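You operate a simulated robot arm through the tools that you are given. There is no shell and no other tool. Be economical: measure what you need, move in short steps, check, and stop when the job is done.

Carry out the task below with a simulated robot arm. There is one attempt and no reset: what you move stays moved.

TASK
Break the stuck cover loose by its orange and purple knobs, then set it on the black mat.
Fine: leave those two knobs wound back out.
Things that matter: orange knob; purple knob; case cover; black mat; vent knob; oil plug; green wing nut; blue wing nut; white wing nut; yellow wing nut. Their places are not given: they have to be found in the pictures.

The check looks at the end state, three seconds after you hand in, the way a careful person would. Anything else that was tipped, shoved, dropped, spilled or broken makes it a failure. Lids that push on must go on centred and level and be pressed home; caps that screw on are set level and turned clockwise until they are tight.

THE ROBOT
A 7-joint arm with a fingered hand, fixed in place. Base frame: the origin is at the foot of the arm, x ahead of it, y to its left, z up. Readings come in m, degrees, newtons and seconds.
With the tool pointing down near the work surface it reaches from about 0.1 to 0.74 m from the base axis. Its first joint turns from -166.0 to 166.0 degrees. Payload 4.9 kg.
The tool frame sits at the grasp point between the pads (the TCP): z along the fingers, y along the line on which they close. The tips reach 0.032 m beyond it. Largest opening 0.192 m; the body of the gripper starts 0.089 m behind the TCP. The gripper is a hand of 3 fingers: y runs from the thumb to the fingers, the wrist lies at [0, 0, -0.267] in the tool frame, and closing takes about 1.5 s.
Orientation is told as [roll, pitch, yaw] about the base's x, y, z axes, in that order, counted from this pose: with the fingers straight down and closing along the base's y, the tool's x points along the base's -x, its y along +y and its z along -z.

THE INTERFACE
- The arm moves only by the tool jog_arm. Its argument "series" is text: rows parted by semicolons, each of 7 numbers parted by spaces: the turn, a rotation vector about the tool's x, y, z in degrees, then the shift along the tool's x, y, z in m, then the finger opening in m, from 0 to 0.192. In form: wx wy wz dx dy dz claw; .... A call has 1 to 10 rows; each row shifts and turns the commanded pose from where the row before left it, along the tool's axes as they then stand. A row lasts 0.2 s, in which the tool goes at most 0.05 m and 8.6 degrees; a call with a longer step from one row to the next is refused whole, and so is a gripper value outside its range. Where a pose cannot be reached the arm comes as near as it can. A force on the tool above 40 N (or 10 N above the force at the start of the call, whichever is more), or a blocked arm, ends the call early, and 0.2 s more pass. The fingers move at their own pace (about 0.153 m/s each) and stop on an object; they squeeze with about 30 N. The grip force told is the motor's: it shows also when the fingers shut on nothing. Time passes only in rows, and 0.2 s behind the last, so rows that do not move let the fingers close. The reply holds the time, the measured pose of the TCP, the force on the tool along the base axes, the opening and the grip force, in the units named above and with some noise, and new pictures: "pictures" is both (left out), scene, wrist or none.
- Cameras (640 x 400 px; columns grow to the right, rows downward): "scene" is fixed at [0.3933, -0.5123, 1.8312]; the picture's right is [0.99, -0.12, 0.00], its down [-0.09, -0.74, -0.66] and it looks along [0.08, 0.66, -0.75] (base axes); focal length 353 px, centre (320, 200). "wrist" rides on the gripper at [0.08, -0.046, -0.113] in the tool frame; the picture's right is [0.50, 0.87, 0.00], its down [-0.67, 0.39, -0.63] and it looks along [-0.55, 0.32, 0.78] (tool axes); focal length 226 px, centre (320, 200).
- preshape(shape): the hand has 3 fingers and takes this shape, open, in about a second: jaw (thumb against the fingers, like two jaws); tri (thumb and two fingers); tip (a fingertip pinch); poke (one finger out to press); point (the index stretched); flat (the hand flat); cup (the hand cupped); fist (a fist). The gripper value then closes the fingers along that shape, each until it touches; the sizes above hold for jaw. It gives what a move gives, with no picture.
- point_at(camera, pixels): for up to 12 pixels [column, row] of the newest picture of that camera ("zoom" is the newest enlarged one), the place [x, y, z] in the base frame of the surface seen there, good to about 0.003 m, but the place of the scene camera against the robot may be out by one fixed shift of up to 0.018 m in any direction. It takes no simulated time.
- zoom(camera, box): a new picture of the part [left, top, right, bottom] of that camera's present view, enlarged. It takes no simulated time.
- close_job(): hands the job in; it is judged then, once.

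Go step by step. Measure first, check grasps and placings, and put right what went wrong. The budget is 80 turns and 200 pictures, counting those below and the enlarged ones. Unless the task says otherwise, let go and move clear before handing in, and close with one line.

The tools are called after ">>>" as name(argument=value, ...) on one line, values as JSON. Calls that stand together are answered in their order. jog_arm: Moves the arm, as the interface text tells. Its arguments: {"type":"object","properties":{"series":{"type":"string"},"pictures":{"type":"string","enum":["both","scene","wrist","none"]}},"required":["series"]} The other tools are called the same way: preshape (shape) gives the hand a shape; point_at (camera, pixels) gives the place of the surface under pixels of a picture; zoom (camera, box) takes an enlarged picture of a part of a camera's view; close_job () hands the job in.

At the start:

```text
time: 0.0
tcp_pos: [0.421, 0.1607, 1.3774]
tcp_rot: [0.1, -0.1, 0.1]
wrist_force: [0.2, -0.3, 0.3]
opening: 0.1919
finger_force: 0.1
shape: jaw
```

scene: 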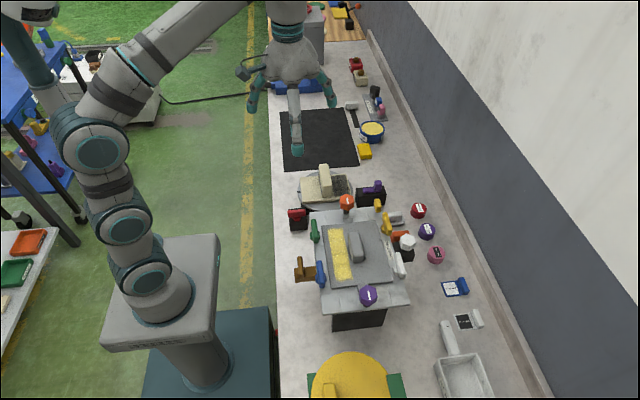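
wrist: 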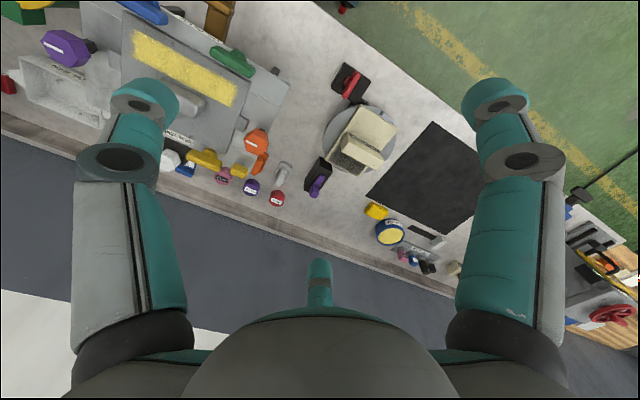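

The cover with its knobs sits around pixel (355,255) in the scene, with orange at (347,203) and purple at (368,295). I'll zoom in to see the details.

>>> zoom(camera="scene", box=[280, 180, 440, 335])

>>> zoom(camera="wrist", box=[0, 0, 320, 200])

>>> point_at(camera="scene", pixels=[[347, 203], [368, 295], [355, 243], [315, 230], [320, 275], [400, 265], [386, 224], [320, 140], [340, 245], [407, 241], [325, 190], [372, 268]])

```text
2.58 times, centred on (360, 258) of scene
```

zoom: 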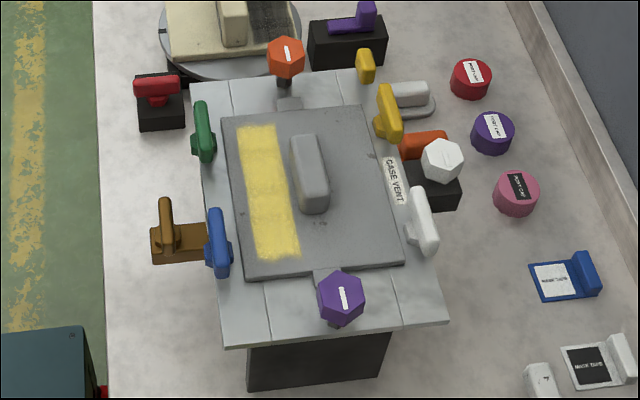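

```text
2.00 times, centred on (160, 100) of wrist
```

zoom: 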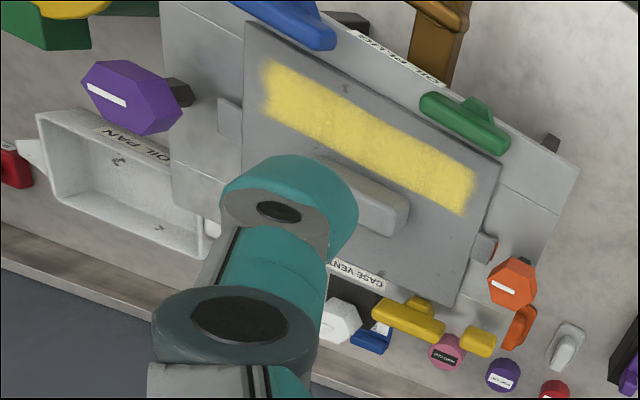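

```text
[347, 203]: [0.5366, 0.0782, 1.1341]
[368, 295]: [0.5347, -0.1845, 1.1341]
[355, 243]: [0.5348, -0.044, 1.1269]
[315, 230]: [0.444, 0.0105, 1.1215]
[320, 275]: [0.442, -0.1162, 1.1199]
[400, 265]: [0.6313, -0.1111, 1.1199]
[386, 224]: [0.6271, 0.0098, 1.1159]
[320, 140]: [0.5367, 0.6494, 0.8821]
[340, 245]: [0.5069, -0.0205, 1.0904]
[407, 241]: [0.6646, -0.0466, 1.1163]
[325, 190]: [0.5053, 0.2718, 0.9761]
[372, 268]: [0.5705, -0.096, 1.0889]
```

I'll measure the knobs with the wrist camera, which has no fixed shift, and also the bench, the mat and the cover edges.

>>> point_at(camera="wrist", pixels=[[256, 141], [64, 47], [185, 103], [437, 182], [432, 122], [367, 195], [482, 178], [445, 235], [125, 15], [250, 80], [228, 152], [300, 160]])

>>> point_at(camera="zoom", pixels=[[488, 285], [535, 285], [512, 262], [512, 308], [82, 92], [182, 92], [240, 115], [485, 248], [380, 215], [400, 70], [250, 30], [452, 300]])

>>> point_at(camera="scene", pixels=[[281, 112], [345, 109], [357, 165], [284, 169], [281, 250], [450, 240], [334, 226], [370, 222], [342, 288], [380, 283], [347, 198], [368, 288]])

```text
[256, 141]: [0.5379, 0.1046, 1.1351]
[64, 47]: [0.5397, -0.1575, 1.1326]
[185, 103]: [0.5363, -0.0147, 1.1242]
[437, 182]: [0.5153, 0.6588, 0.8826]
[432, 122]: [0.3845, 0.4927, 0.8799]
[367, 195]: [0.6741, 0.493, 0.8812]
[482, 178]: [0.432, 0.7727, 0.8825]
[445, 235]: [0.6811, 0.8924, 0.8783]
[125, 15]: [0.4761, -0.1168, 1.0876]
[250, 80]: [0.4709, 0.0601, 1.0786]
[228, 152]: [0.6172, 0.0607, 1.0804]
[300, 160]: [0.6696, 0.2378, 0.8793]
```

```text
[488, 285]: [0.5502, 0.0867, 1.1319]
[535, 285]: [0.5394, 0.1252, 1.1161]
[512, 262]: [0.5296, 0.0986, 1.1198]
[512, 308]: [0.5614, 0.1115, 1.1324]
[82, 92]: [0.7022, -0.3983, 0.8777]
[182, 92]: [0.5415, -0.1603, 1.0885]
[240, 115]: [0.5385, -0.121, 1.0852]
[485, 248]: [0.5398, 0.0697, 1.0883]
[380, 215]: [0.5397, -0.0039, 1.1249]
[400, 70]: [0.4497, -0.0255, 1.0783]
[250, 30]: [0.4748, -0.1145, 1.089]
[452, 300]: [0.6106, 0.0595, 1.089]
```

```text
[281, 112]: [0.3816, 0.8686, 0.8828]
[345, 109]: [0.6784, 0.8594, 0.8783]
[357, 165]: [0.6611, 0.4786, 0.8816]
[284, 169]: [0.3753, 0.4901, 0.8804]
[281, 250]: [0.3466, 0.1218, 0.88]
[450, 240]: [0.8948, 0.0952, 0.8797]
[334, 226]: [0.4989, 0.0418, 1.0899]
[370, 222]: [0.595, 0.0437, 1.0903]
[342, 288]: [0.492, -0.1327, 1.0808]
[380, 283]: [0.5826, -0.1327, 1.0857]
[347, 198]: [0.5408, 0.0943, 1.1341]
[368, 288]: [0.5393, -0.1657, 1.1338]
```

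The flange is at z≈1.08, the bench at 0.88, and the knobs are near (0.54, 0.103) and (0.54, -0.158). I'll move above the orange knob with the hand partly closed.

>>> jog_arm(series="0 0 0 -0.0236 -0.0116 0.0294 0.1; 0 0 0 -0.0236 -0.0116 0.0294 0.1; 0 0 0 -0.0236 -0.0116 0.0294 0.1; 0 0 0 -0.0236 -0.0116 0.0294 0.1; 0 0 0 -0.0236 -0.0116 0.0294 0.1; 0 0 0 0 0 0 0.1")

```text
time: 1.4
tcp_pos: [0.5417, 0.1023, 1.2303]
tcp_rot: [0.1, -0.1, 0.1]
wrist_force: [0.1, -0.8, 0.3]
opening: 0.1004
finger_force: 0.0
shape: jaw
```

scene: 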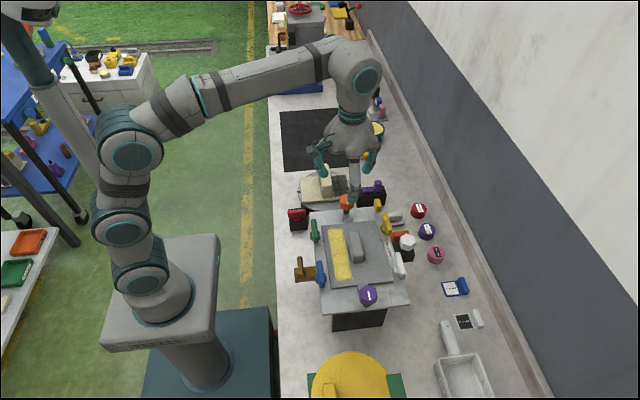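
wrist: 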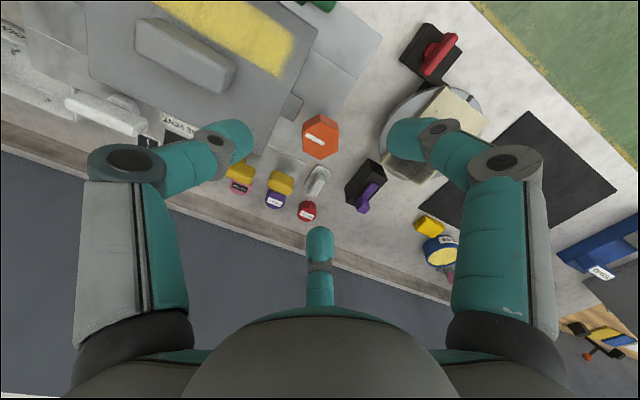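

The orange knob is at (320,137) in the wrist picture, almost under the hand. I'll measure it precisely and check the hex orientation.

>>> zoom(camera="wrist", box=[260, 80, 388, 160])

>>> point_at(camera="wrist", pixels=[[320, 133], [305, 130], [337, 130], [320, 117], [320, 143], [320, 152], [310, 152], [332, 150], [292, 110]])

```text
5.00 times, centred on (324, 120) of wrist
```

zoom: 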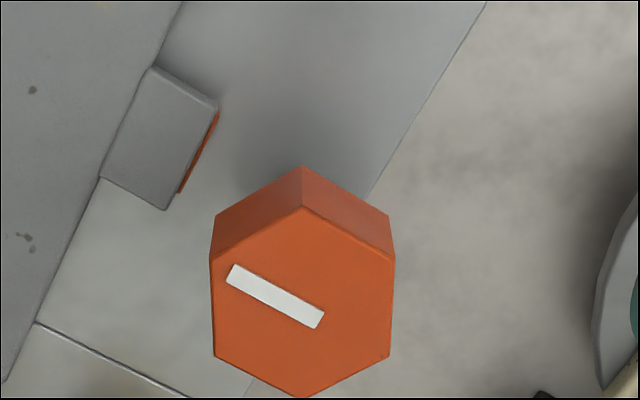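

```text
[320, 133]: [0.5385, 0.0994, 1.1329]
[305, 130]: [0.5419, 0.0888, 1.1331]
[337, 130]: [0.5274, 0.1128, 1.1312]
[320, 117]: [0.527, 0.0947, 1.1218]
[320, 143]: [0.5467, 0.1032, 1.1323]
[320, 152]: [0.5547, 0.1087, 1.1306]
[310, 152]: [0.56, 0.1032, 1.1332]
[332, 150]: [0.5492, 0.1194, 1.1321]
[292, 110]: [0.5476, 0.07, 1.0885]
```

The hex flats face 0/60/120° and the knob centre is about (0.545, 0.1025). I'll turn the hand back 90° so the pads meet flats and there's room to turn clockwise.

>>> jog_arm(series="0 0 -8.5 -0.003 0 0 0.1; 0 0 -8.5 0 0 0 0.1; 0 0 -8.5 0 0 0 0.1; 0 0 -8.5 0 0 0 0.1; 0 0 -8.5 0 0 0 0.1; 0 0 -8.5 0 0 0 0.1; 0 0 -8.5 0 0 0 0.1; 0 0 -8.5 0 0 0 0.1; 0 0 -8.5 0 0 0 0.1; 0 0 -8.5 0 0 0 0.1")

```text
time: 3.6
tcp_pos: [0.5428, 0.1027, 1.2313]
tcp_rot: [-0.1, -0.1, 85.2]
wrist_force: [0.2, 0.0, -0.1]
opening: 0.1005
finger_force: 0.1
shape: jaw
```

scene: 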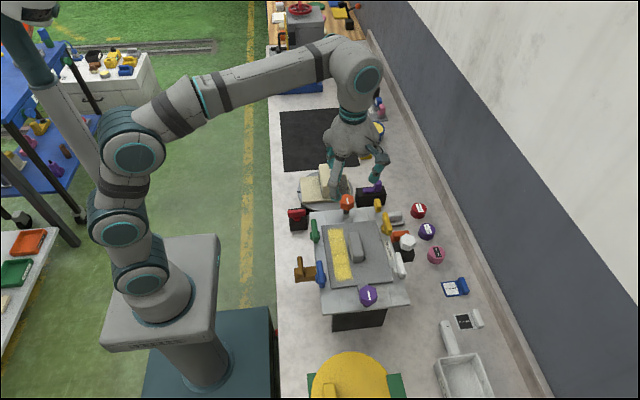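
wrist: 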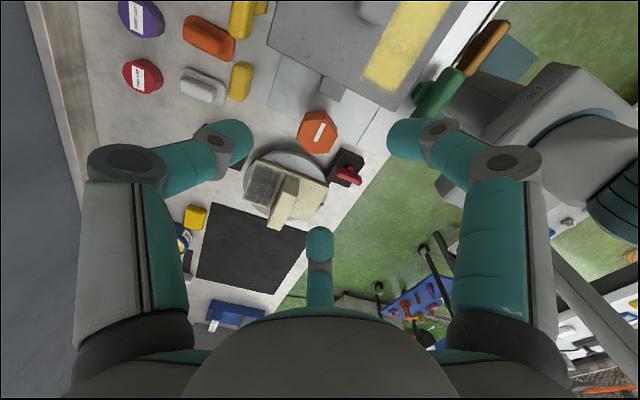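

Yaw is 85° and the knob is at about (317,133). I'll measure its centre from this second viewpoint.

>>> zoom(camera="wrist", box=[270, 90, 366, 150])

>>> point_at(camera="wrist", pixels=[[312, 131], [322, 133], [305, 122], [334, 126], [302, 140], [316, 150], [332, 144]])

```text
6.67 times, centred on (318, 120) of wrist
```

zoom: 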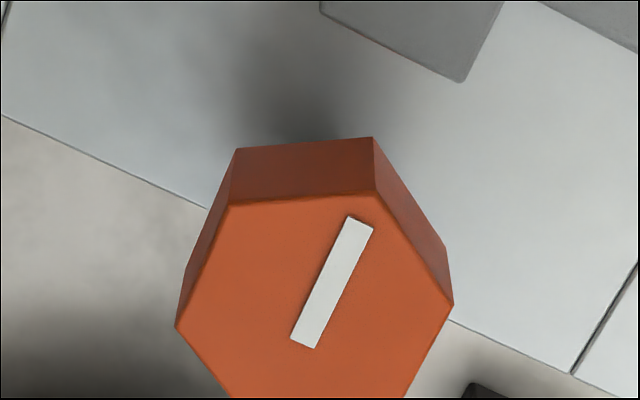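

```text
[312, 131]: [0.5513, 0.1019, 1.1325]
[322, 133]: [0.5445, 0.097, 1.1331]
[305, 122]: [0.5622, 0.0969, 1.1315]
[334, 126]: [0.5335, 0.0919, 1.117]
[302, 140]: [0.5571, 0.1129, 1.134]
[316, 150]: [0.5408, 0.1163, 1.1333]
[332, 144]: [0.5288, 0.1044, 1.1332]
```

The centre is confirmed at about (0.545, 0.1025) with the knob top at 1.133. I'll descend to z≈1.131 and close.

>>> jog_arm(series="0 0 -4.8 0 -0.002 0.02 0.1; 0 0 0 0 0 0.025 0.1; 0 0 0 0 0 0.025 0.1; 0 0 0 0 0 0.02 0.1; 0 0 0 0 0 0.01 0.1; 0 0 0 0 0 0 0.1")

```text
time: 5.0
tcp_pos: [0.5437, 0.1031, 1.1315]
tcp_rot: [-0.1, -0.1, 89.9]
wrist_force: [0.6, 0.4, -0.8]
opening: 0.1006
finger_force: 0.1
shape: jaw
```

scene: 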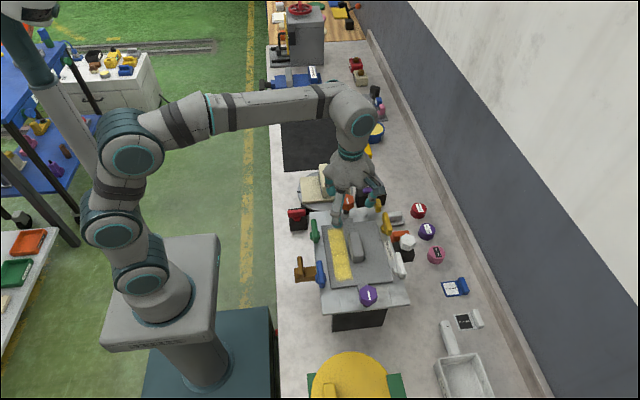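
wrist: 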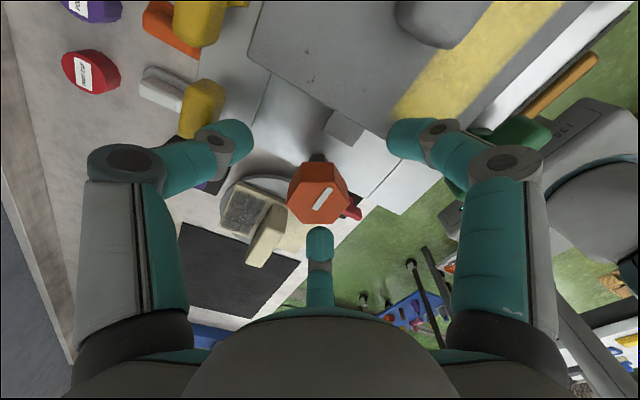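

The knob sits centred between the three fingers. I'll close on it.

>>> jog_arm(series="0 0 0 0 0 0 0.06; 0 0 0 0 0 0 0.03; 0 0 0 0 0 0 0.02; 0 0 0 0 0 0 0.0; 0 0 0 0 0 0 0.0; 0 0 0 0 0 0 0.0", pictures="wrist")

```text
time: 6.4
tcp_pos: [0.5443, 0.1026, 1.1302]
tcp_rot: [-0.1, -0.1, 89.8]
wrist_force: [0.8, 0.8, -13.7]
opening: 0.03
finger_force: 30.0
shape: jaw
```

wrist: 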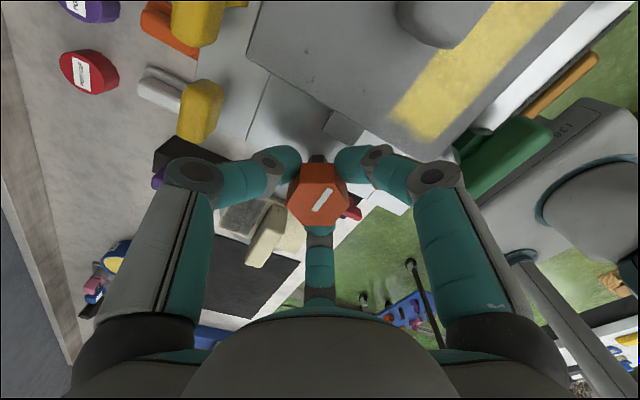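

The grip is on the knob's flats (30 N). I'll turn it clockwise 85°.

>>> jog_arm(series="0 0 8.5 0 0 0 0; 0 0 8.5 0 0 0 0; 0 0 8.5 0 0 0 0; 0 0 8.5 0 0 0 0; 0 0 8.5 0 0 0 0; 0 0 8.5 0 0 0 0; 0 0 8.5 0 0 0 0; 0 0 8.5 0 0 0 0; 0 0 8.5 0 0 0 0; 0 0 8.5 0 0 0 0")

```text
time: 8.6
tcp_pos: [0.5444, 0.1037, 1.131]
tcp_rot: [0.1, 0.1, 4.9]
wrist_force: [-9.1, 7.7, -21.4]
opening: 0.0293
finger_force: 29.8
shape: jaw
```

scene: 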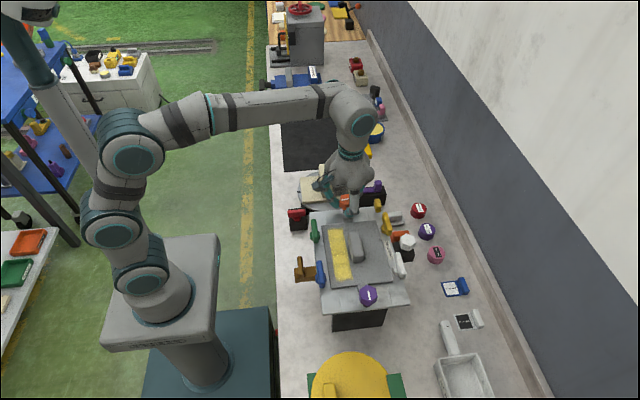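
wrist: 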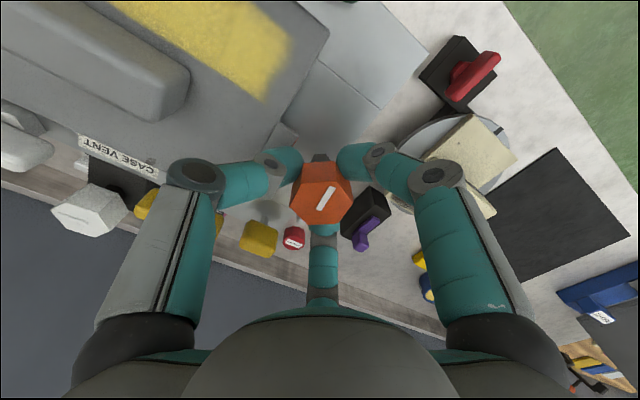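

The knob turned with the hand, since its mark stayed fixed relative to the fingers, and it's pulling down on the tool. I'll turn another 85°, following it down a little.

>>> jog_arm(series="0 0 8.5 0 0 0.0004 0; 0 0 8.5 0 0 0.0002 0; 0 0 8.5 0 0 0.0002 0; 0 0 8.5 0 0 0.0002 0; 0 0 8.5 0 0 0.0002 0; 0 0 8.5 0 0 0.0002 0; 0 0 8.5 0 0 0.0002 0; 0 0 8.5 0 0 0.0002 0; 0 0 8.5 0 0 0.0002 0; 0 0 8.5 0 0 0.0002 0")

```text
time: 10.8
tcp_pos: [0.5457, 0.1038, 1.1296]
tcp_rot: [0.2, 0.1, -80.2]
wrist_force: [-3.5, 14.0, -7.1]
opening: 0.0291
finger_force: 30.4
shape: jaw
```

scene: 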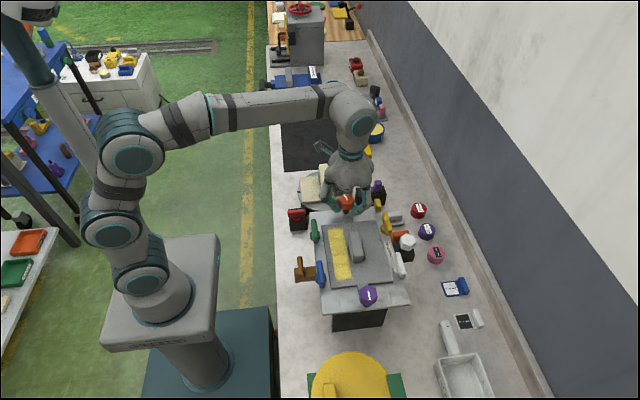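
wrist: 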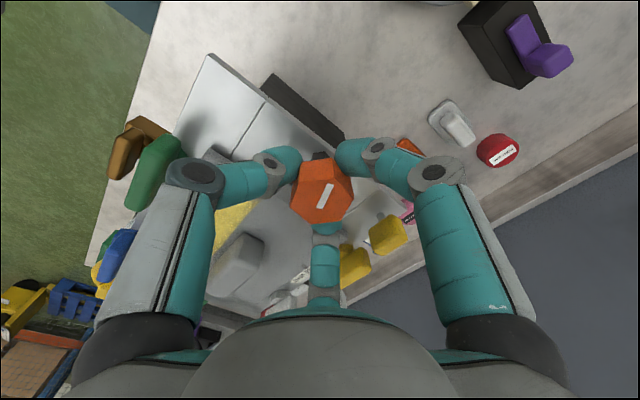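

It has turned about 170° in total. I'll check whether the orange end of the cover has risen.

>>> zoom(camera="scene", box=[290, 185, 430, 335])

>>> point_at(camera="scene", pixels=[[334, 226], [370, 224], [330, 260], [375, 260], [334, 284], [380, 278], [355, 243], [340, 300], [366, 275]])

```text
2.67 times, centred on (360, 260) of scene
```

zoom: 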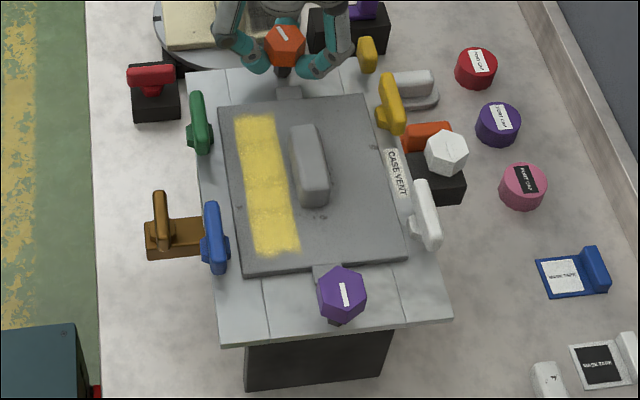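

```text
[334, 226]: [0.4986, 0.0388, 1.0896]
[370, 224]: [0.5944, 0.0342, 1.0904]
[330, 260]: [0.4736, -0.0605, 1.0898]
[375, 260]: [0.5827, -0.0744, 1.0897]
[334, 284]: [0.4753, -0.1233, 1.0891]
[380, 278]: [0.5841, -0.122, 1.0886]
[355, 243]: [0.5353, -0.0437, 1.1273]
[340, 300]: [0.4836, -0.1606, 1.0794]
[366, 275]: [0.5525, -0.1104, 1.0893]
```

There's no rise yet, so the screw hasn't reached the cover. I'll keep turning clockwise.

>>> jog_arm(series="0 0 8.5 0 0 0.0002 0; 0 0 8.5 0 0 0.0002 0; 0 0 8.5 0 0 0.0002 0; 0 0 8.5 0 0 0.0002 0; 0 0 8.5 0 0 0.0002 0; 0 0 8.5 0 0 0.0002 0; 0 0 8.5 0 0 0.0002 0; 0 0 8.5 0 0 0.0002 0; 0 0 8.5 0 0 0.0002 0; 0 0 8.5 0 0 0.0002 0")

```text
time: 12.6
tcp_pos: [0.5453, 0.1067, 1.12]
tcp_rot: [-0.4, -0.2, -145.1]
wrist_force: [8.6, 7.0, -17.3]
opening: 0.0263
finger_force: 29.6
shape: jaw
stopped in row 8: the force on the tool passed its limit (the readings are from after the stop); the commanded pose is now the measured one
```

scene: 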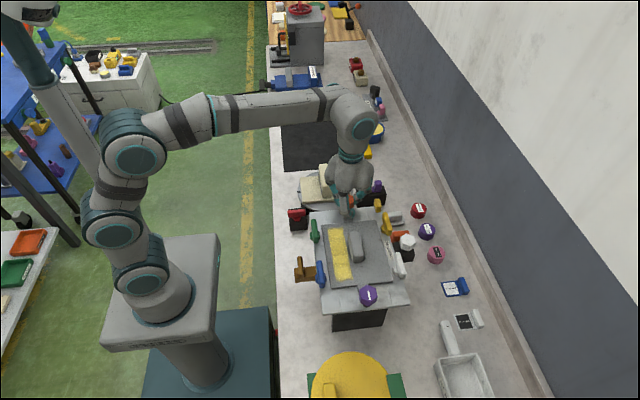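
wrist: 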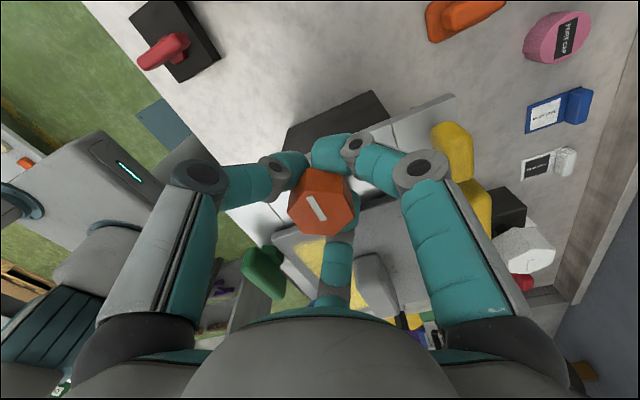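

The call stopped early at yaw -145 and the tool sagged about 9 mm, which suggests a wrist joint limit. I'll let go, rise and inspect.

>>> jog_arm(series="0 0 0 0 0 0 0.05; 0 0 0 0 0 0 0.08; 0 0 0 0 0 -0.01 0.09; 0 0 0 0 0 -0.03 0.1; 0 0 0 0 0 -0.04 0.1; 0 0 -8.5 0 0 -0.03 0.1; 0 0 -8.5 0 0 0 0.1; 0 0 -8.5 0 0 0 0.1; 0 0 -8.5 0 0 0 0.1; 0 0 -8.5 0 0 0 0.1")

>>> zoom(camera="scene", box=[290, 185, 430, 335])

```text
time: 14.8
tcp_pos: [0.5447, 0.1039, 1.2329]
tcp_rot: [-0.3, 0.0, -102.5]
wrist_force: [-0.2, -0.1, -0.3]
opening: 0.0998
finger_force: 0.1
shape: jaw
```

scene: 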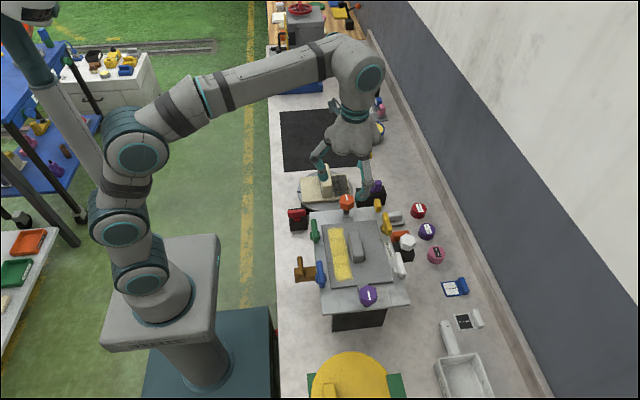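
wrist: 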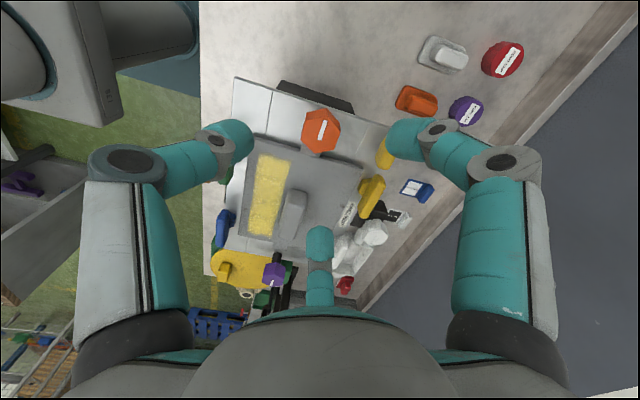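

```text
2.67 times, centred on (360, 260) of scene
```

zoom: 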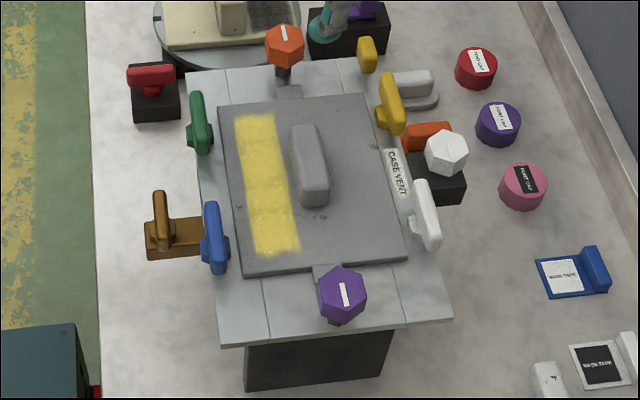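

The orange mark shows about 165° of real turning, and then the fingers slipped as the knob got tight. I'll measure its height now, and the cover's.

>>> zoom(camera="wrist", box=[264, 80, 376, 150])

>>> point_at(camera="wrist", pixels=[[315, 131], [328, 131], [321, 145], [330, 140], [312, 140], [321, 117], [280, 145], [330, 165], [300, 155], [321, 160]])

```text
5.71 times, centred on (320, 115) of wrist
```

zoom: 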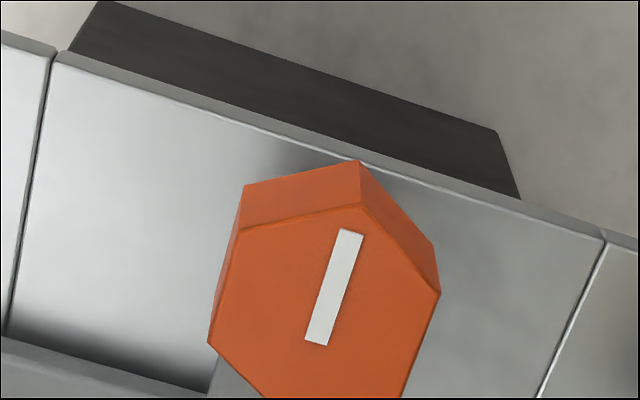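

```text
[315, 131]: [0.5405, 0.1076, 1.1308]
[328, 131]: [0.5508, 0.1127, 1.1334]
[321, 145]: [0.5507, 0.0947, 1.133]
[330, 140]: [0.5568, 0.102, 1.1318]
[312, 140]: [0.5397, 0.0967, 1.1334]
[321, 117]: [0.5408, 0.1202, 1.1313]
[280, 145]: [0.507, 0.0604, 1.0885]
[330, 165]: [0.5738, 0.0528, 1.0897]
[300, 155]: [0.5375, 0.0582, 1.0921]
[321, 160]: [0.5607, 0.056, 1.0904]
```

The orange knob has turned about 180° with the cover still level at 1.090. I'll go to the purple knob and do the same there, starting the unwinding of the wrist on the way.

>>> jog_arm(series="0 0 0 -0.0426 0.0094 0 0.1; 0 0 0 -0.0426 0.0094 0 0.1; 0 0 0 -0.0426 0.0094 0 0.1; 0 0 0 -0.0426 0.0094 0 0.1; 0 0 0 -0.0426 0.0094 0 0.1; 0 0 0 -0.0426 0.0094 0 0.1; 0 0 -8.5 0 0 0 0.1; 0 0 -8.5 0 0 0 0.1; 0 0 -8.5 0 0 0 0.1; 0 0 -8.5 0 0 0 0.1", pictures="none")

>>> jog_arm(series="0 0 -8.5 0 0 0 0.1; 0 0 -8.5 0 0 0 0.1; 0 0 -8.5 0 0 0 0.1; 0 0 -8.5 0 0 0 0.1; 0 0 -8.5 0 0 0 0.1; 0 0 -8.5 0 0 0 0.1; 0 0 -8.5 0 0 0 0.1; 0 0 -8.5 0 0 0 0.1; 0 0 -8.5 0 0 0 0.1; 0 0 -8.5 0 0 0 0.1", pictures="wrist")

```text
time: 17.0
tcp_pos: [0.5435, -0.1577, 1.232]
tcp_rot: [-0.1, 0.4, -68.5]
wrist_force: [0.4, 0.4, 1.1]
opening: 0.0995
finger_force: 0.0
shape: jaw
```

```text
time: 19.2
tcp_pos: [0.5437, -0.158, 1.2324]
tcp_rot: [0.4, 0.0, 16.5]
wrist_force: [-0.2, 0.3, 0.1]
opening: 0.0995
finger_force: 0.0
shape: jaw
```

wrist: 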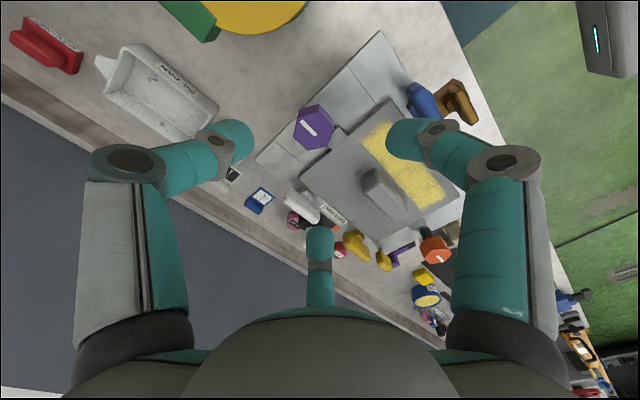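

>>> zoom(camera="wrist", box=[258, 90, 370, 160])

>>> point_at(camera="wrist", pixels=[[307, 128], [317, 133], [312, 140], [320, 145], [305, 135], [325, 135], [312, 120]])

>>> jog_arm(series="0 0 -8.5 0 0 0 0.1; 0 0 -8.5 0 0 0 0.1; 0 0 -8.5 0 0 0 0.1; 0 0 -8.5 0 0 0 0.1; 0 0 -8.5 0 0 0 0.1; 0 0 -8.5 0 0 0 0.1; 0 0 -8.5 0 0 0 0.1; 0 0 -8.5 0 0 0 0.1; 0 0 -5.5 0 0 0 0.1", pictures="wrist")

```text
5.71 times, centred on (314, 125) of wrist
```

zoom: 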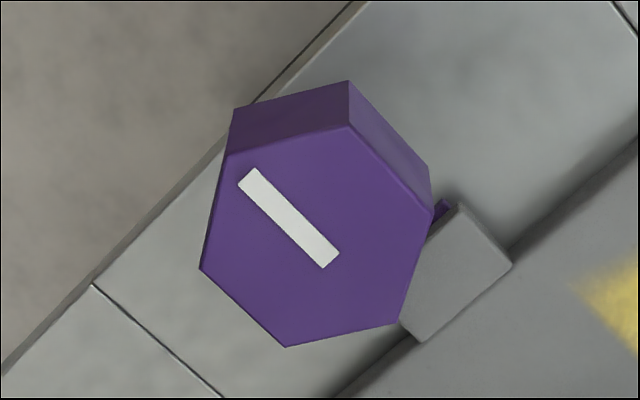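

```text
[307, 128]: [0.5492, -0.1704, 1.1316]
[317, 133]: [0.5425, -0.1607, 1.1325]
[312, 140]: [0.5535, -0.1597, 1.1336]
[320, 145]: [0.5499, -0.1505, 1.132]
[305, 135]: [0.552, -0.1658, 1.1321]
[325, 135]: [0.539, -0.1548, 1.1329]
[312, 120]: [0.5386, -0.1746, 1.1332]
```

```text
time: 21.2
tcp_pos: [0.5442, -0.1561, 1.2328]
tcp_rot: [0.3, -0.2, 73.0]
wrist_force: [-0.9, 0.0, 0.6]
opening: 0.0995
finger_force: 0.1
shape: jaw
out of reach, approached as far as the arm can: row 7, 8, 9
```

wrist: 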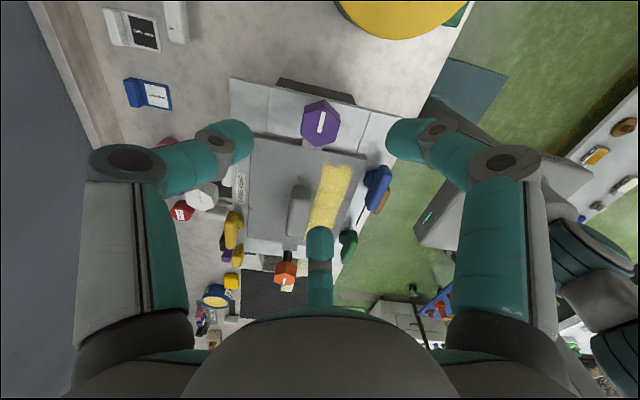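

The purple knob's centre is about (0.5464, -0.165), and the wrist limit here is near yaw 73. I'll come back to yaw 30, where the pads match the flats.

>>> jog_arm(series="0 0 7.5 0 0 0 0.1; 0 0 7.5 0 0 0 0.1; 0 0 7.5 0 0 0 0.1; 0 0 7.5 0 0 0 0.1; 0 0 7.5 0 0 0 0.1; 0 0 7.5 0 0 0 0.1; 0 0 7.5 0 0 0 0.1; 0 0 7.5 0 0 0 0.1; 0 0 0 0 0 0 0.1", pictures="none")

```text
time: 23.2
tcp_pos: [0.5436, -0.1575, 1.2319]
tcp_rot: [0.2, 0.2, 12.8]
wrist_force: [0.2, -0.7, -0.5]
opening: 0.0997
finger_force: 0.1
shape: jaw
```

Yaw is 12.8, so I'll turn to 30, centre over the purple knob and descend.

>>> jog_arm(series="0 0 -8.6 0 0 0 0.1; 0 0 -8.6 0 0 0 0.1; 0 0 0 0.0013 -0.0079 0 0.1; 0 0 0 0 0 0.03 0.1; 0 0 0 0 0 0.03 0.1; 0 0 0 0 0 0.03 0.1; 0 0 0 0 0 0.011 0.1; 0 0 0 0 0 0 0.1")

```text
time: 25.0
tcp_pos: [0.5456, -0.1645, 1.1321]
tcp_rot: [0.1, 0.1, 30.1]
wrist_force: [-0.3, 0.2, -0.1]
opening: 0.0997
finger_force: 0.0
shape: jaw
```

scene: 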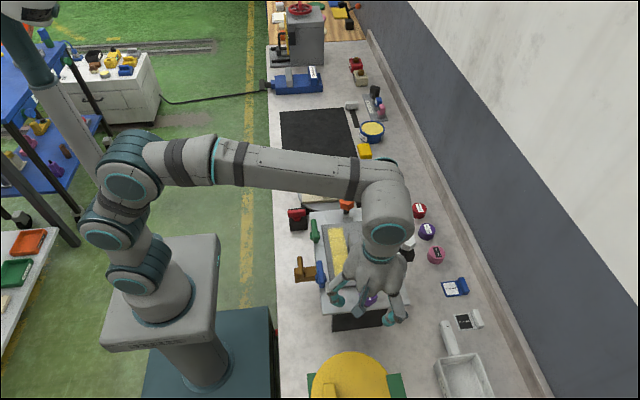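
wrist: 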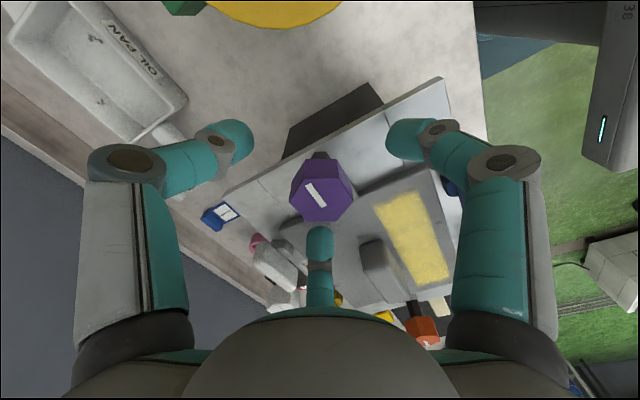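

The purple knob is centred at (320,190) between the fingers. I'll close on it and start turning clockwise.

>>> jog_arm(series="0 0 0 0 0 0 0.06; 0 0 0 0 0 0 0.03; 0 0 0 0 0 0 0.0; 0 0 0 0 0 0 0.0; 0 0 0 0 0 0 0.0; 0 0 0 0 0 0 0.0; 0 0 8.5 0 0 0 0; 0 0 8.5 0 0 0 0; 0 0 8.5 0 0 0 0; 0 0 8.5 0 0 0 0", pictures="wrist")

>>> jog_arm(series="0 0 8.5 0 0 0 0; 0 0 8.5 0 0 0 0; 0 0 8.5 0 0 0 0; 0 0 8.5 0 0 0 0; 0 0 8.5 0 0 0 0; 0 0 8.5 0 0 0 0; 0 0 8.5 0 0 0 0; 0 0 8.5 0 0 0 0; 0 0 8.5 0 0 0 0; 0 0 8.5 0 0 0 0", pictures="wrist")

```text
time: 27.2
tcp_pos: [0.5461, -0.1653, 1.1306]
tcp_rot: [0.1, 0.3, -4.0]
wrist_force: [-0.4, -1.2, -13.2]
opening: 0.0307
finger_force: 29.8
shape: jaw
```

wrist: 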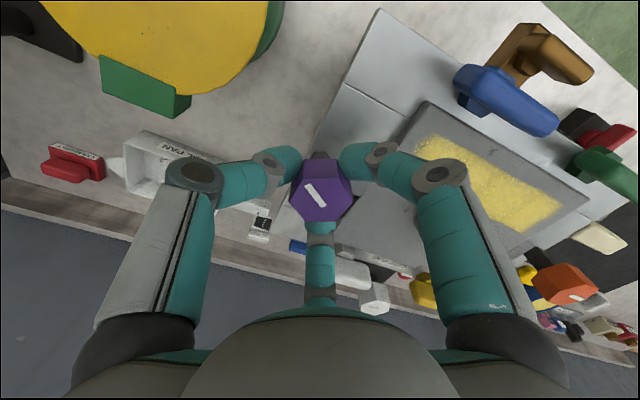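

```text
time: 29.4
tcp_pos: [0.5459, -0.1658, 1.1312]
tcp_rot: [-0.3, 0.1, -89.0]
wrist_force: [-6.3, -8.5, -14.2]
opening: 0.03
finger_force: 30.0
shape: jaw
```

wrist: 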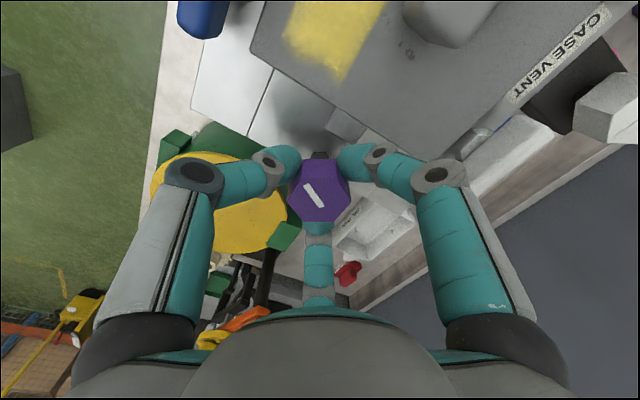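

The purple knob is following the hand (119° so far). I'll continue.

>>> jog_arm(series="0 0 8.5 0 0 0 0; 0 0 8.5 0 0 0 0; 0 0 8.5 0 0 0 0; 0 0 8.5 0 0 0 0; 0 0 8.5 0 0 0 0; 0 0 8.5 0 0 0 0; 0 0 8.5 0 0 0 0; 0 0 8.5 0 0 0 0; 0 0 8.5 0 0 0 0; 0 0 8.5 0 0 0 0")

```text
time: 31.6
tcp_pos: [0.5438, -0.1648, 1.1298]
tcp_rot: [-0.2, -0.6, -174.0]
wrist_force: [-33.9, -2.5, -10.5]
opening: 0.0296
finger_force: 29.9
shape: jaw
```

scene: 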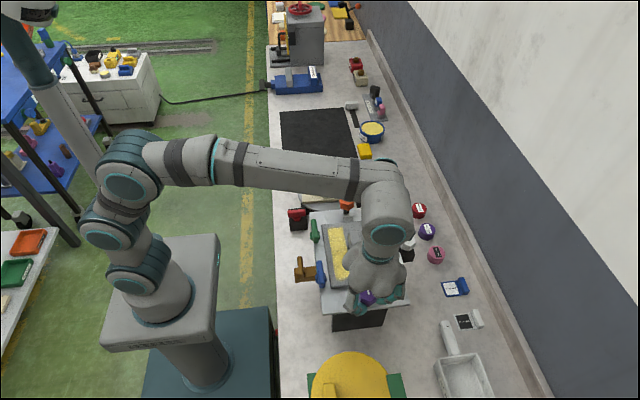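
wrist: 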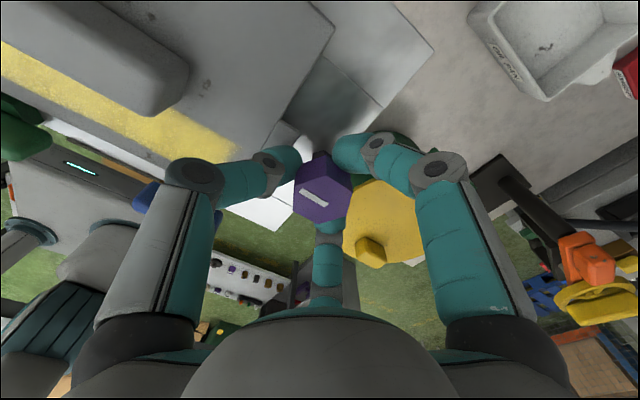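

The mark slipped about 20–25° against the hand, so the purple knob also comes up hard near 180°. I'll release, rise and inspect the cover.

>>> jog_arm(series="0 0 0 0 0 0 0.05; 0 0 0 0 0 0 0.08; 0 0 0 0 0 -0.01 0.1; 0 0 0 0 0 -0.04 0.1; 0 0 0 0 0 -0.05 0.1; 0 0 -8.5 0 0 -0.02 0.1; 0 0 -8.5 0 0 0 0.1; 0 0 -8.5 0 0 0 0.1; 0 0 -8.5 0 0 0 0.1; 0 0 -8.5 0 0 0 0.1")

>>> zoom(camera="scene", box=[290, 185, 430, 335])

>>> zoom(camera="wrist", box=[200, 60, 440, 220])

```text
time: 33.8
tcp_pos: [0.5471, -0.1655, 1.2527]
tcp_rot: [-0.3, -0.1, -131.3]
wrist_force: [-0.4, 0.2, 0.1]
opening: 0.0996
finger_force: 0.0
shape: jaw
```

scene: 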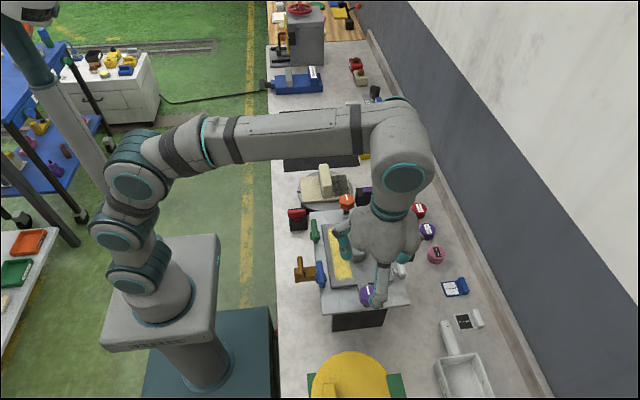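
wrist: 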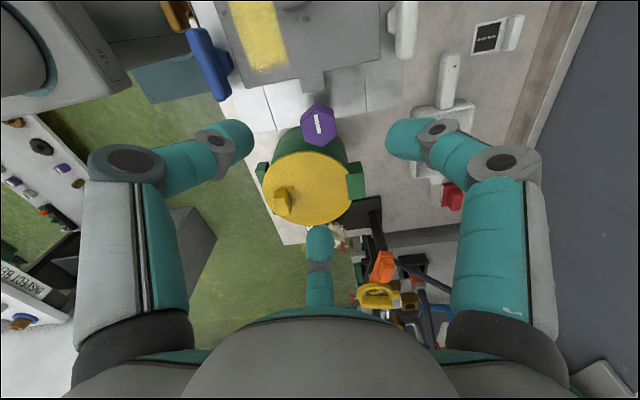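

```text
2.67 times, centred on (360, 260) of scene
```

zoom: 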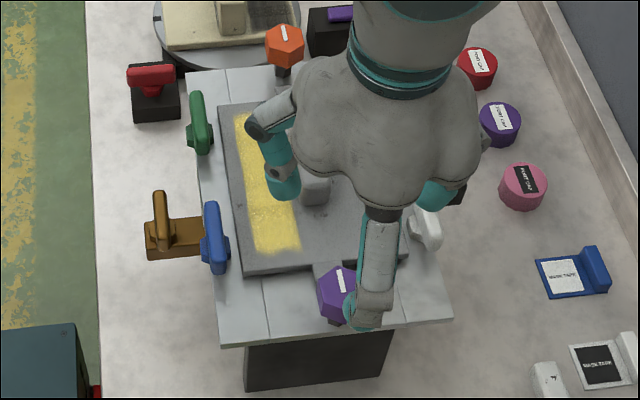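

```text
2.50 times, centred on (320, 140) of wrist
```

zoom: 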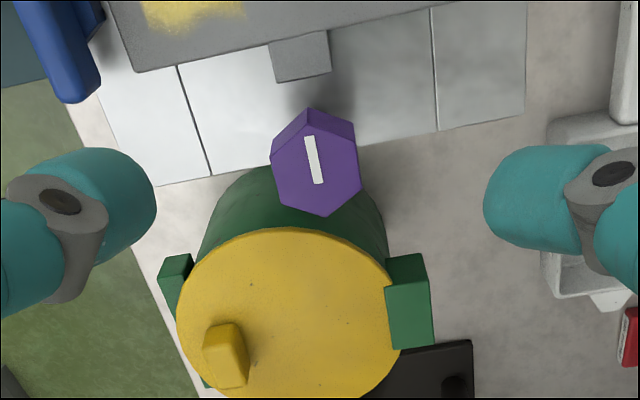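

Both knobs have gone about half a turn and come up hard. I'll measure the cover surface and lug heights to see if it rose.

>>> point_at(camera="zoom", pixels=[[300, 50], [300, 20], [200, 45], [350, 20], [130, 40], [230, 100], [360, 80], [400, 60], [315, 165], [300, 70]])

>>> point_at(camera="scene", pixels=[[334, 230], [328, 250], [336, 270], [355, 284], [335, 282], [347, 222], [345, 295], [347, 197]])

```text
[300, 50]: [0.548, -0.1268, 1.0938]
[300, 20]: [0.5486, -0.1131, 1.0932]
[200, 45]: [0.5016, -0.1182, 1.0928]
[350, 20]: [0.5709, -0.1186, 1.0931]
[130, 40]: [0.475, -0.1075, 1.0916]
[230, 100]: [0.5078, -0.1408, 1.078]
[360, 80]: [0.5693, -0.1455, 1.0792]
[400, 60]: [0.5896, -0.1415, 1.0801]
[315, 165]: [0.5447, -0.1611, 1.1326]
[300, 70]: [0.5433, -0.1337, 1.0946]
```

```text
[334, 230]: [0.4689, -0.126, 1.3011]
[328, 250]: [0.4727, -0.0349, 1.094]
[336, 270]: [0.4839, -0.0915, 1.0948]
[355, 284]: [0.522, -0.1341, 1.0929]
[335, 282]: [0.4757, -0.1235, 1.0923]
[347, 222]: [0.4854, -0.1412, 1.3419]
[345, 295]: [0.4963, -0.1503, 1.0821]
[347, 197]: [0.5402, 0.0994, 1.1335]
```

The cover rose evenly by about 4 mm (1.089 → 1.093), so it's broken loose. Now I'll move above its handle with the hand closing along x (yaw -90).

>>> jog_arm(series="0 0 0 0.0252 -0.0221 0 0.1; 0 0 0 0.0252 -0.0221 0 0.1; 0 0 0 0.0252 -0.0221 0 0.1; 0 0 0 0.0252 -0.0221 0 0.1; 0 0 -8.26 0 0 0 0.1; 0 0 -8.26 0 0 0 0.1; 0 0 -8.26 0 0 0 0.1; 0 0 -8.26 0 0 0 0.1; 0 0 -8.26 0 0 0 0.1", pictures="wrist")

>>> zoom(camera="wrist", box=[160, 40, 480, 240])

```text
time: 35.8
tcp_pos: [0.5469, -0.0315, 1.2515]
tcp_rot: [-0.2, 0.1, -90.0]
wrist_force: [0.0, 0.4, -0.2]
opening: 0.0996
finger_force: 0.1
shape: jaw
```

wrist: 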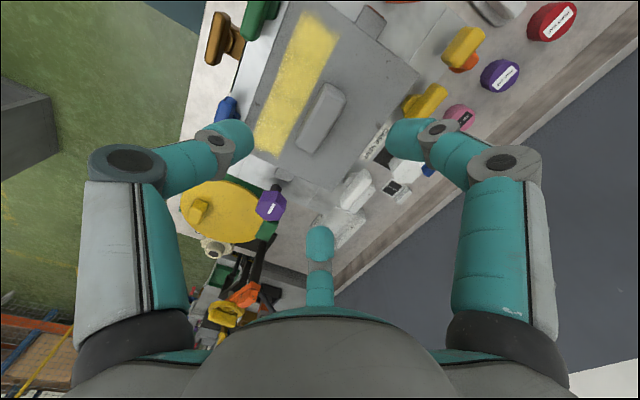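

```text
2.00 times, centred on (320, 140) of wrist
```

zoom: 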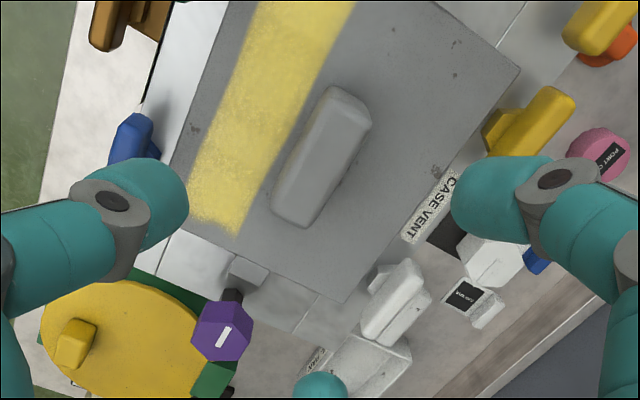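

I'll measure the handle's outline and the cover's corners.

>>> point_at(camera="zoom", pixels=[[330, 100], [355, 115], [290, 200], [315, 210], [322, 155], [338, 165], [352, 170], [180, 160], [340, 290], [510, 75], [370, 250], [380, 130]])

```text
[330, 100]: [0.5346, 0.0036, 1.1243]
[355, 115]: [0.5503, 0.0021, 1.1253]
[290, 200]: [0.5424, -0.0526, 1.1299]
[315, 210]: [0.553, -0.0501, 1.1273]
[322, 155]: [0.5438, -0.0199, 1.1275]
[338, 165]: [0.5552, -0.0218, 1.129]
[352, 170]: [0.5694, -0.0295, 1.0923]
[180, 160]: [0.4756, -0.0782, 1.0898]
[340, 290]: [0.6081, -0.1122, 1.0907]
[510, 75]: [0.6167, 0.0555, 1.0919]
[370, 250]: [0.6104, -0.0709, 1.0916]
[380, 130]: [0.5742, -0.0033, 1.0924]
```

The handle is centred at about (0.5445, -0.028), 27 mm wide, with its top at 1.128. I'll descend with a smaller opening to z≈1.131.

>>> jog_arm(series="0 0 0 -0.003 -0.002 0 0.085; 0 0 0 0.006 0 0.03 0.085; 0 0 0 0 0 0.03 0.085; 0 0 0 0 0 0.03 0.085; 0 0 0 0 0 0.02 0.085; 0 0 0 0 0 0.01 0.085; 0 0 0 0 0 0 0.085")

```text
time: 37.4
tcp_pos: [0.5452, -0.0277, 1.133]
tcp_rot: [-0.2, 0.1, -90.1]
wrist_force: [0.2, 0.0, 0.0]
opening: 0.0854
finger_force: 0.1
shape: jaw
```

scene: 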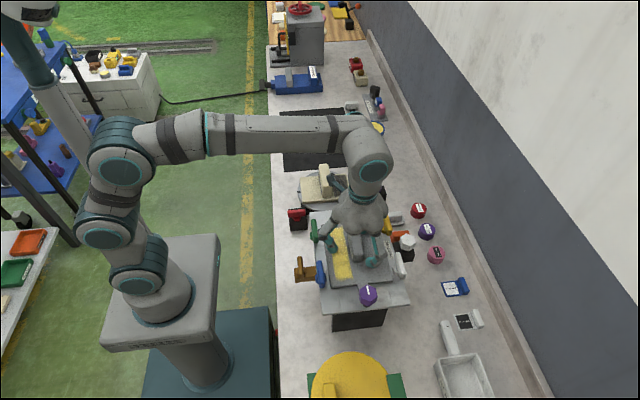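
wrist: 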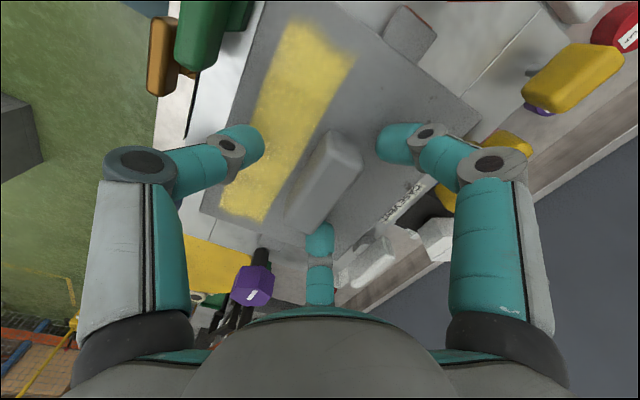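

The handle sits between the thumb and the fingers. I'll close on it.

>>> jog_arm(series="0 0 0 0 0 0.002 0.06; 0 0 0 0 0 0 0.03; 0 0 0 0 0 0 0; 0 0 0 0 0 0 0; 0 0 0 0 0 0 0; 0 0 0 0 0 0 0; 0 0 0 0 0 0 0")

```text
time: 39.0
tcp_pos: [0.5441, -0.0278, 1.1288]
tcp_rot: [-0.1, 0.1, -90.1]
wrist_force: [-0.3, -0.5, -0.5]
opening: 0.0285
finger_force: 29.9
shape: jaw
```

scene: 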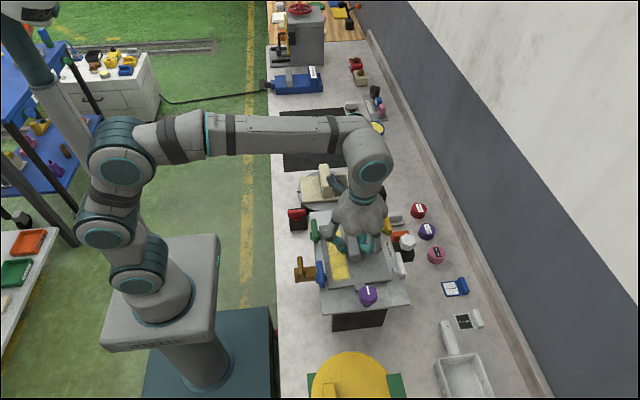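
wrist: 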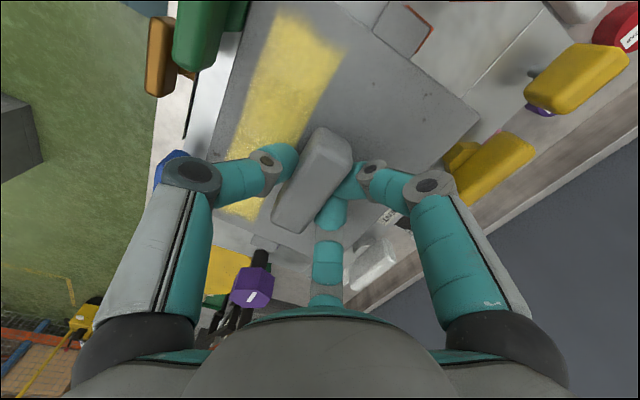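

The handle is gripped at 28.5 mm and 30 N. I'll lift gently, straight up.

>>> jog_arm(series="0 0 0 0 0 -0.003 0; 0 0 0 0 0 -0.003 0; 0 0 0 0 0 -0.004 0; 0 0 0 0 0 -0.005 0; 0 0 0 0 0 -0.005 0; 0 0 0 0 0 -0.005 0; 0 0 0 0 0 0 0")

>>> zoom(camera="scene", box=[290, 185, 430, 335])

```text
time: 40.6
tcp_pos: [0.5446, -0.0269, 1.1553]
tcp_rot: [-0.1, 0.2, -90.1]
wrist_force: [0.4, -0.5, -5.4]
opening: 0.028
finger_force: 30.0
shape: jaw
```

scene: 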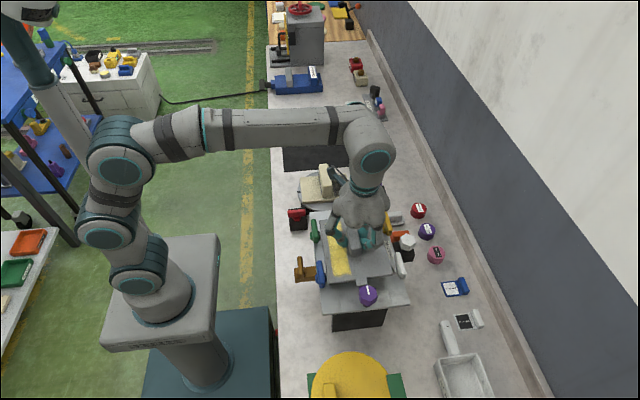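
wrist: 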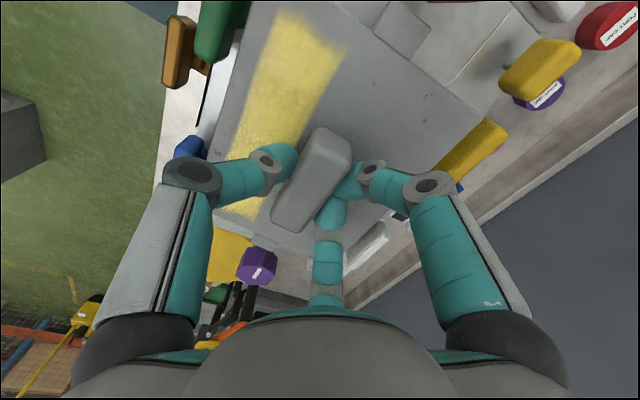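

```text
2.67 times, centred on (360, 260) of scene
```

zoom: 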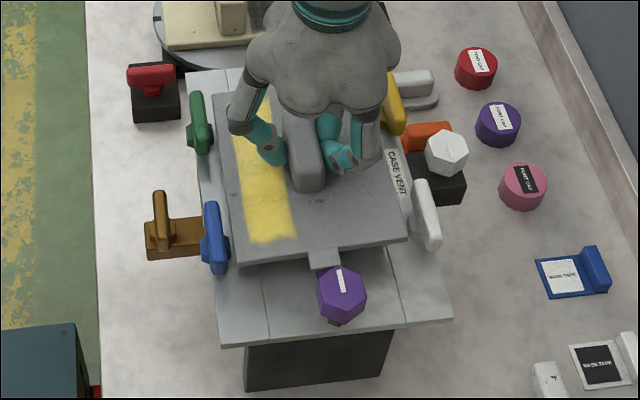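

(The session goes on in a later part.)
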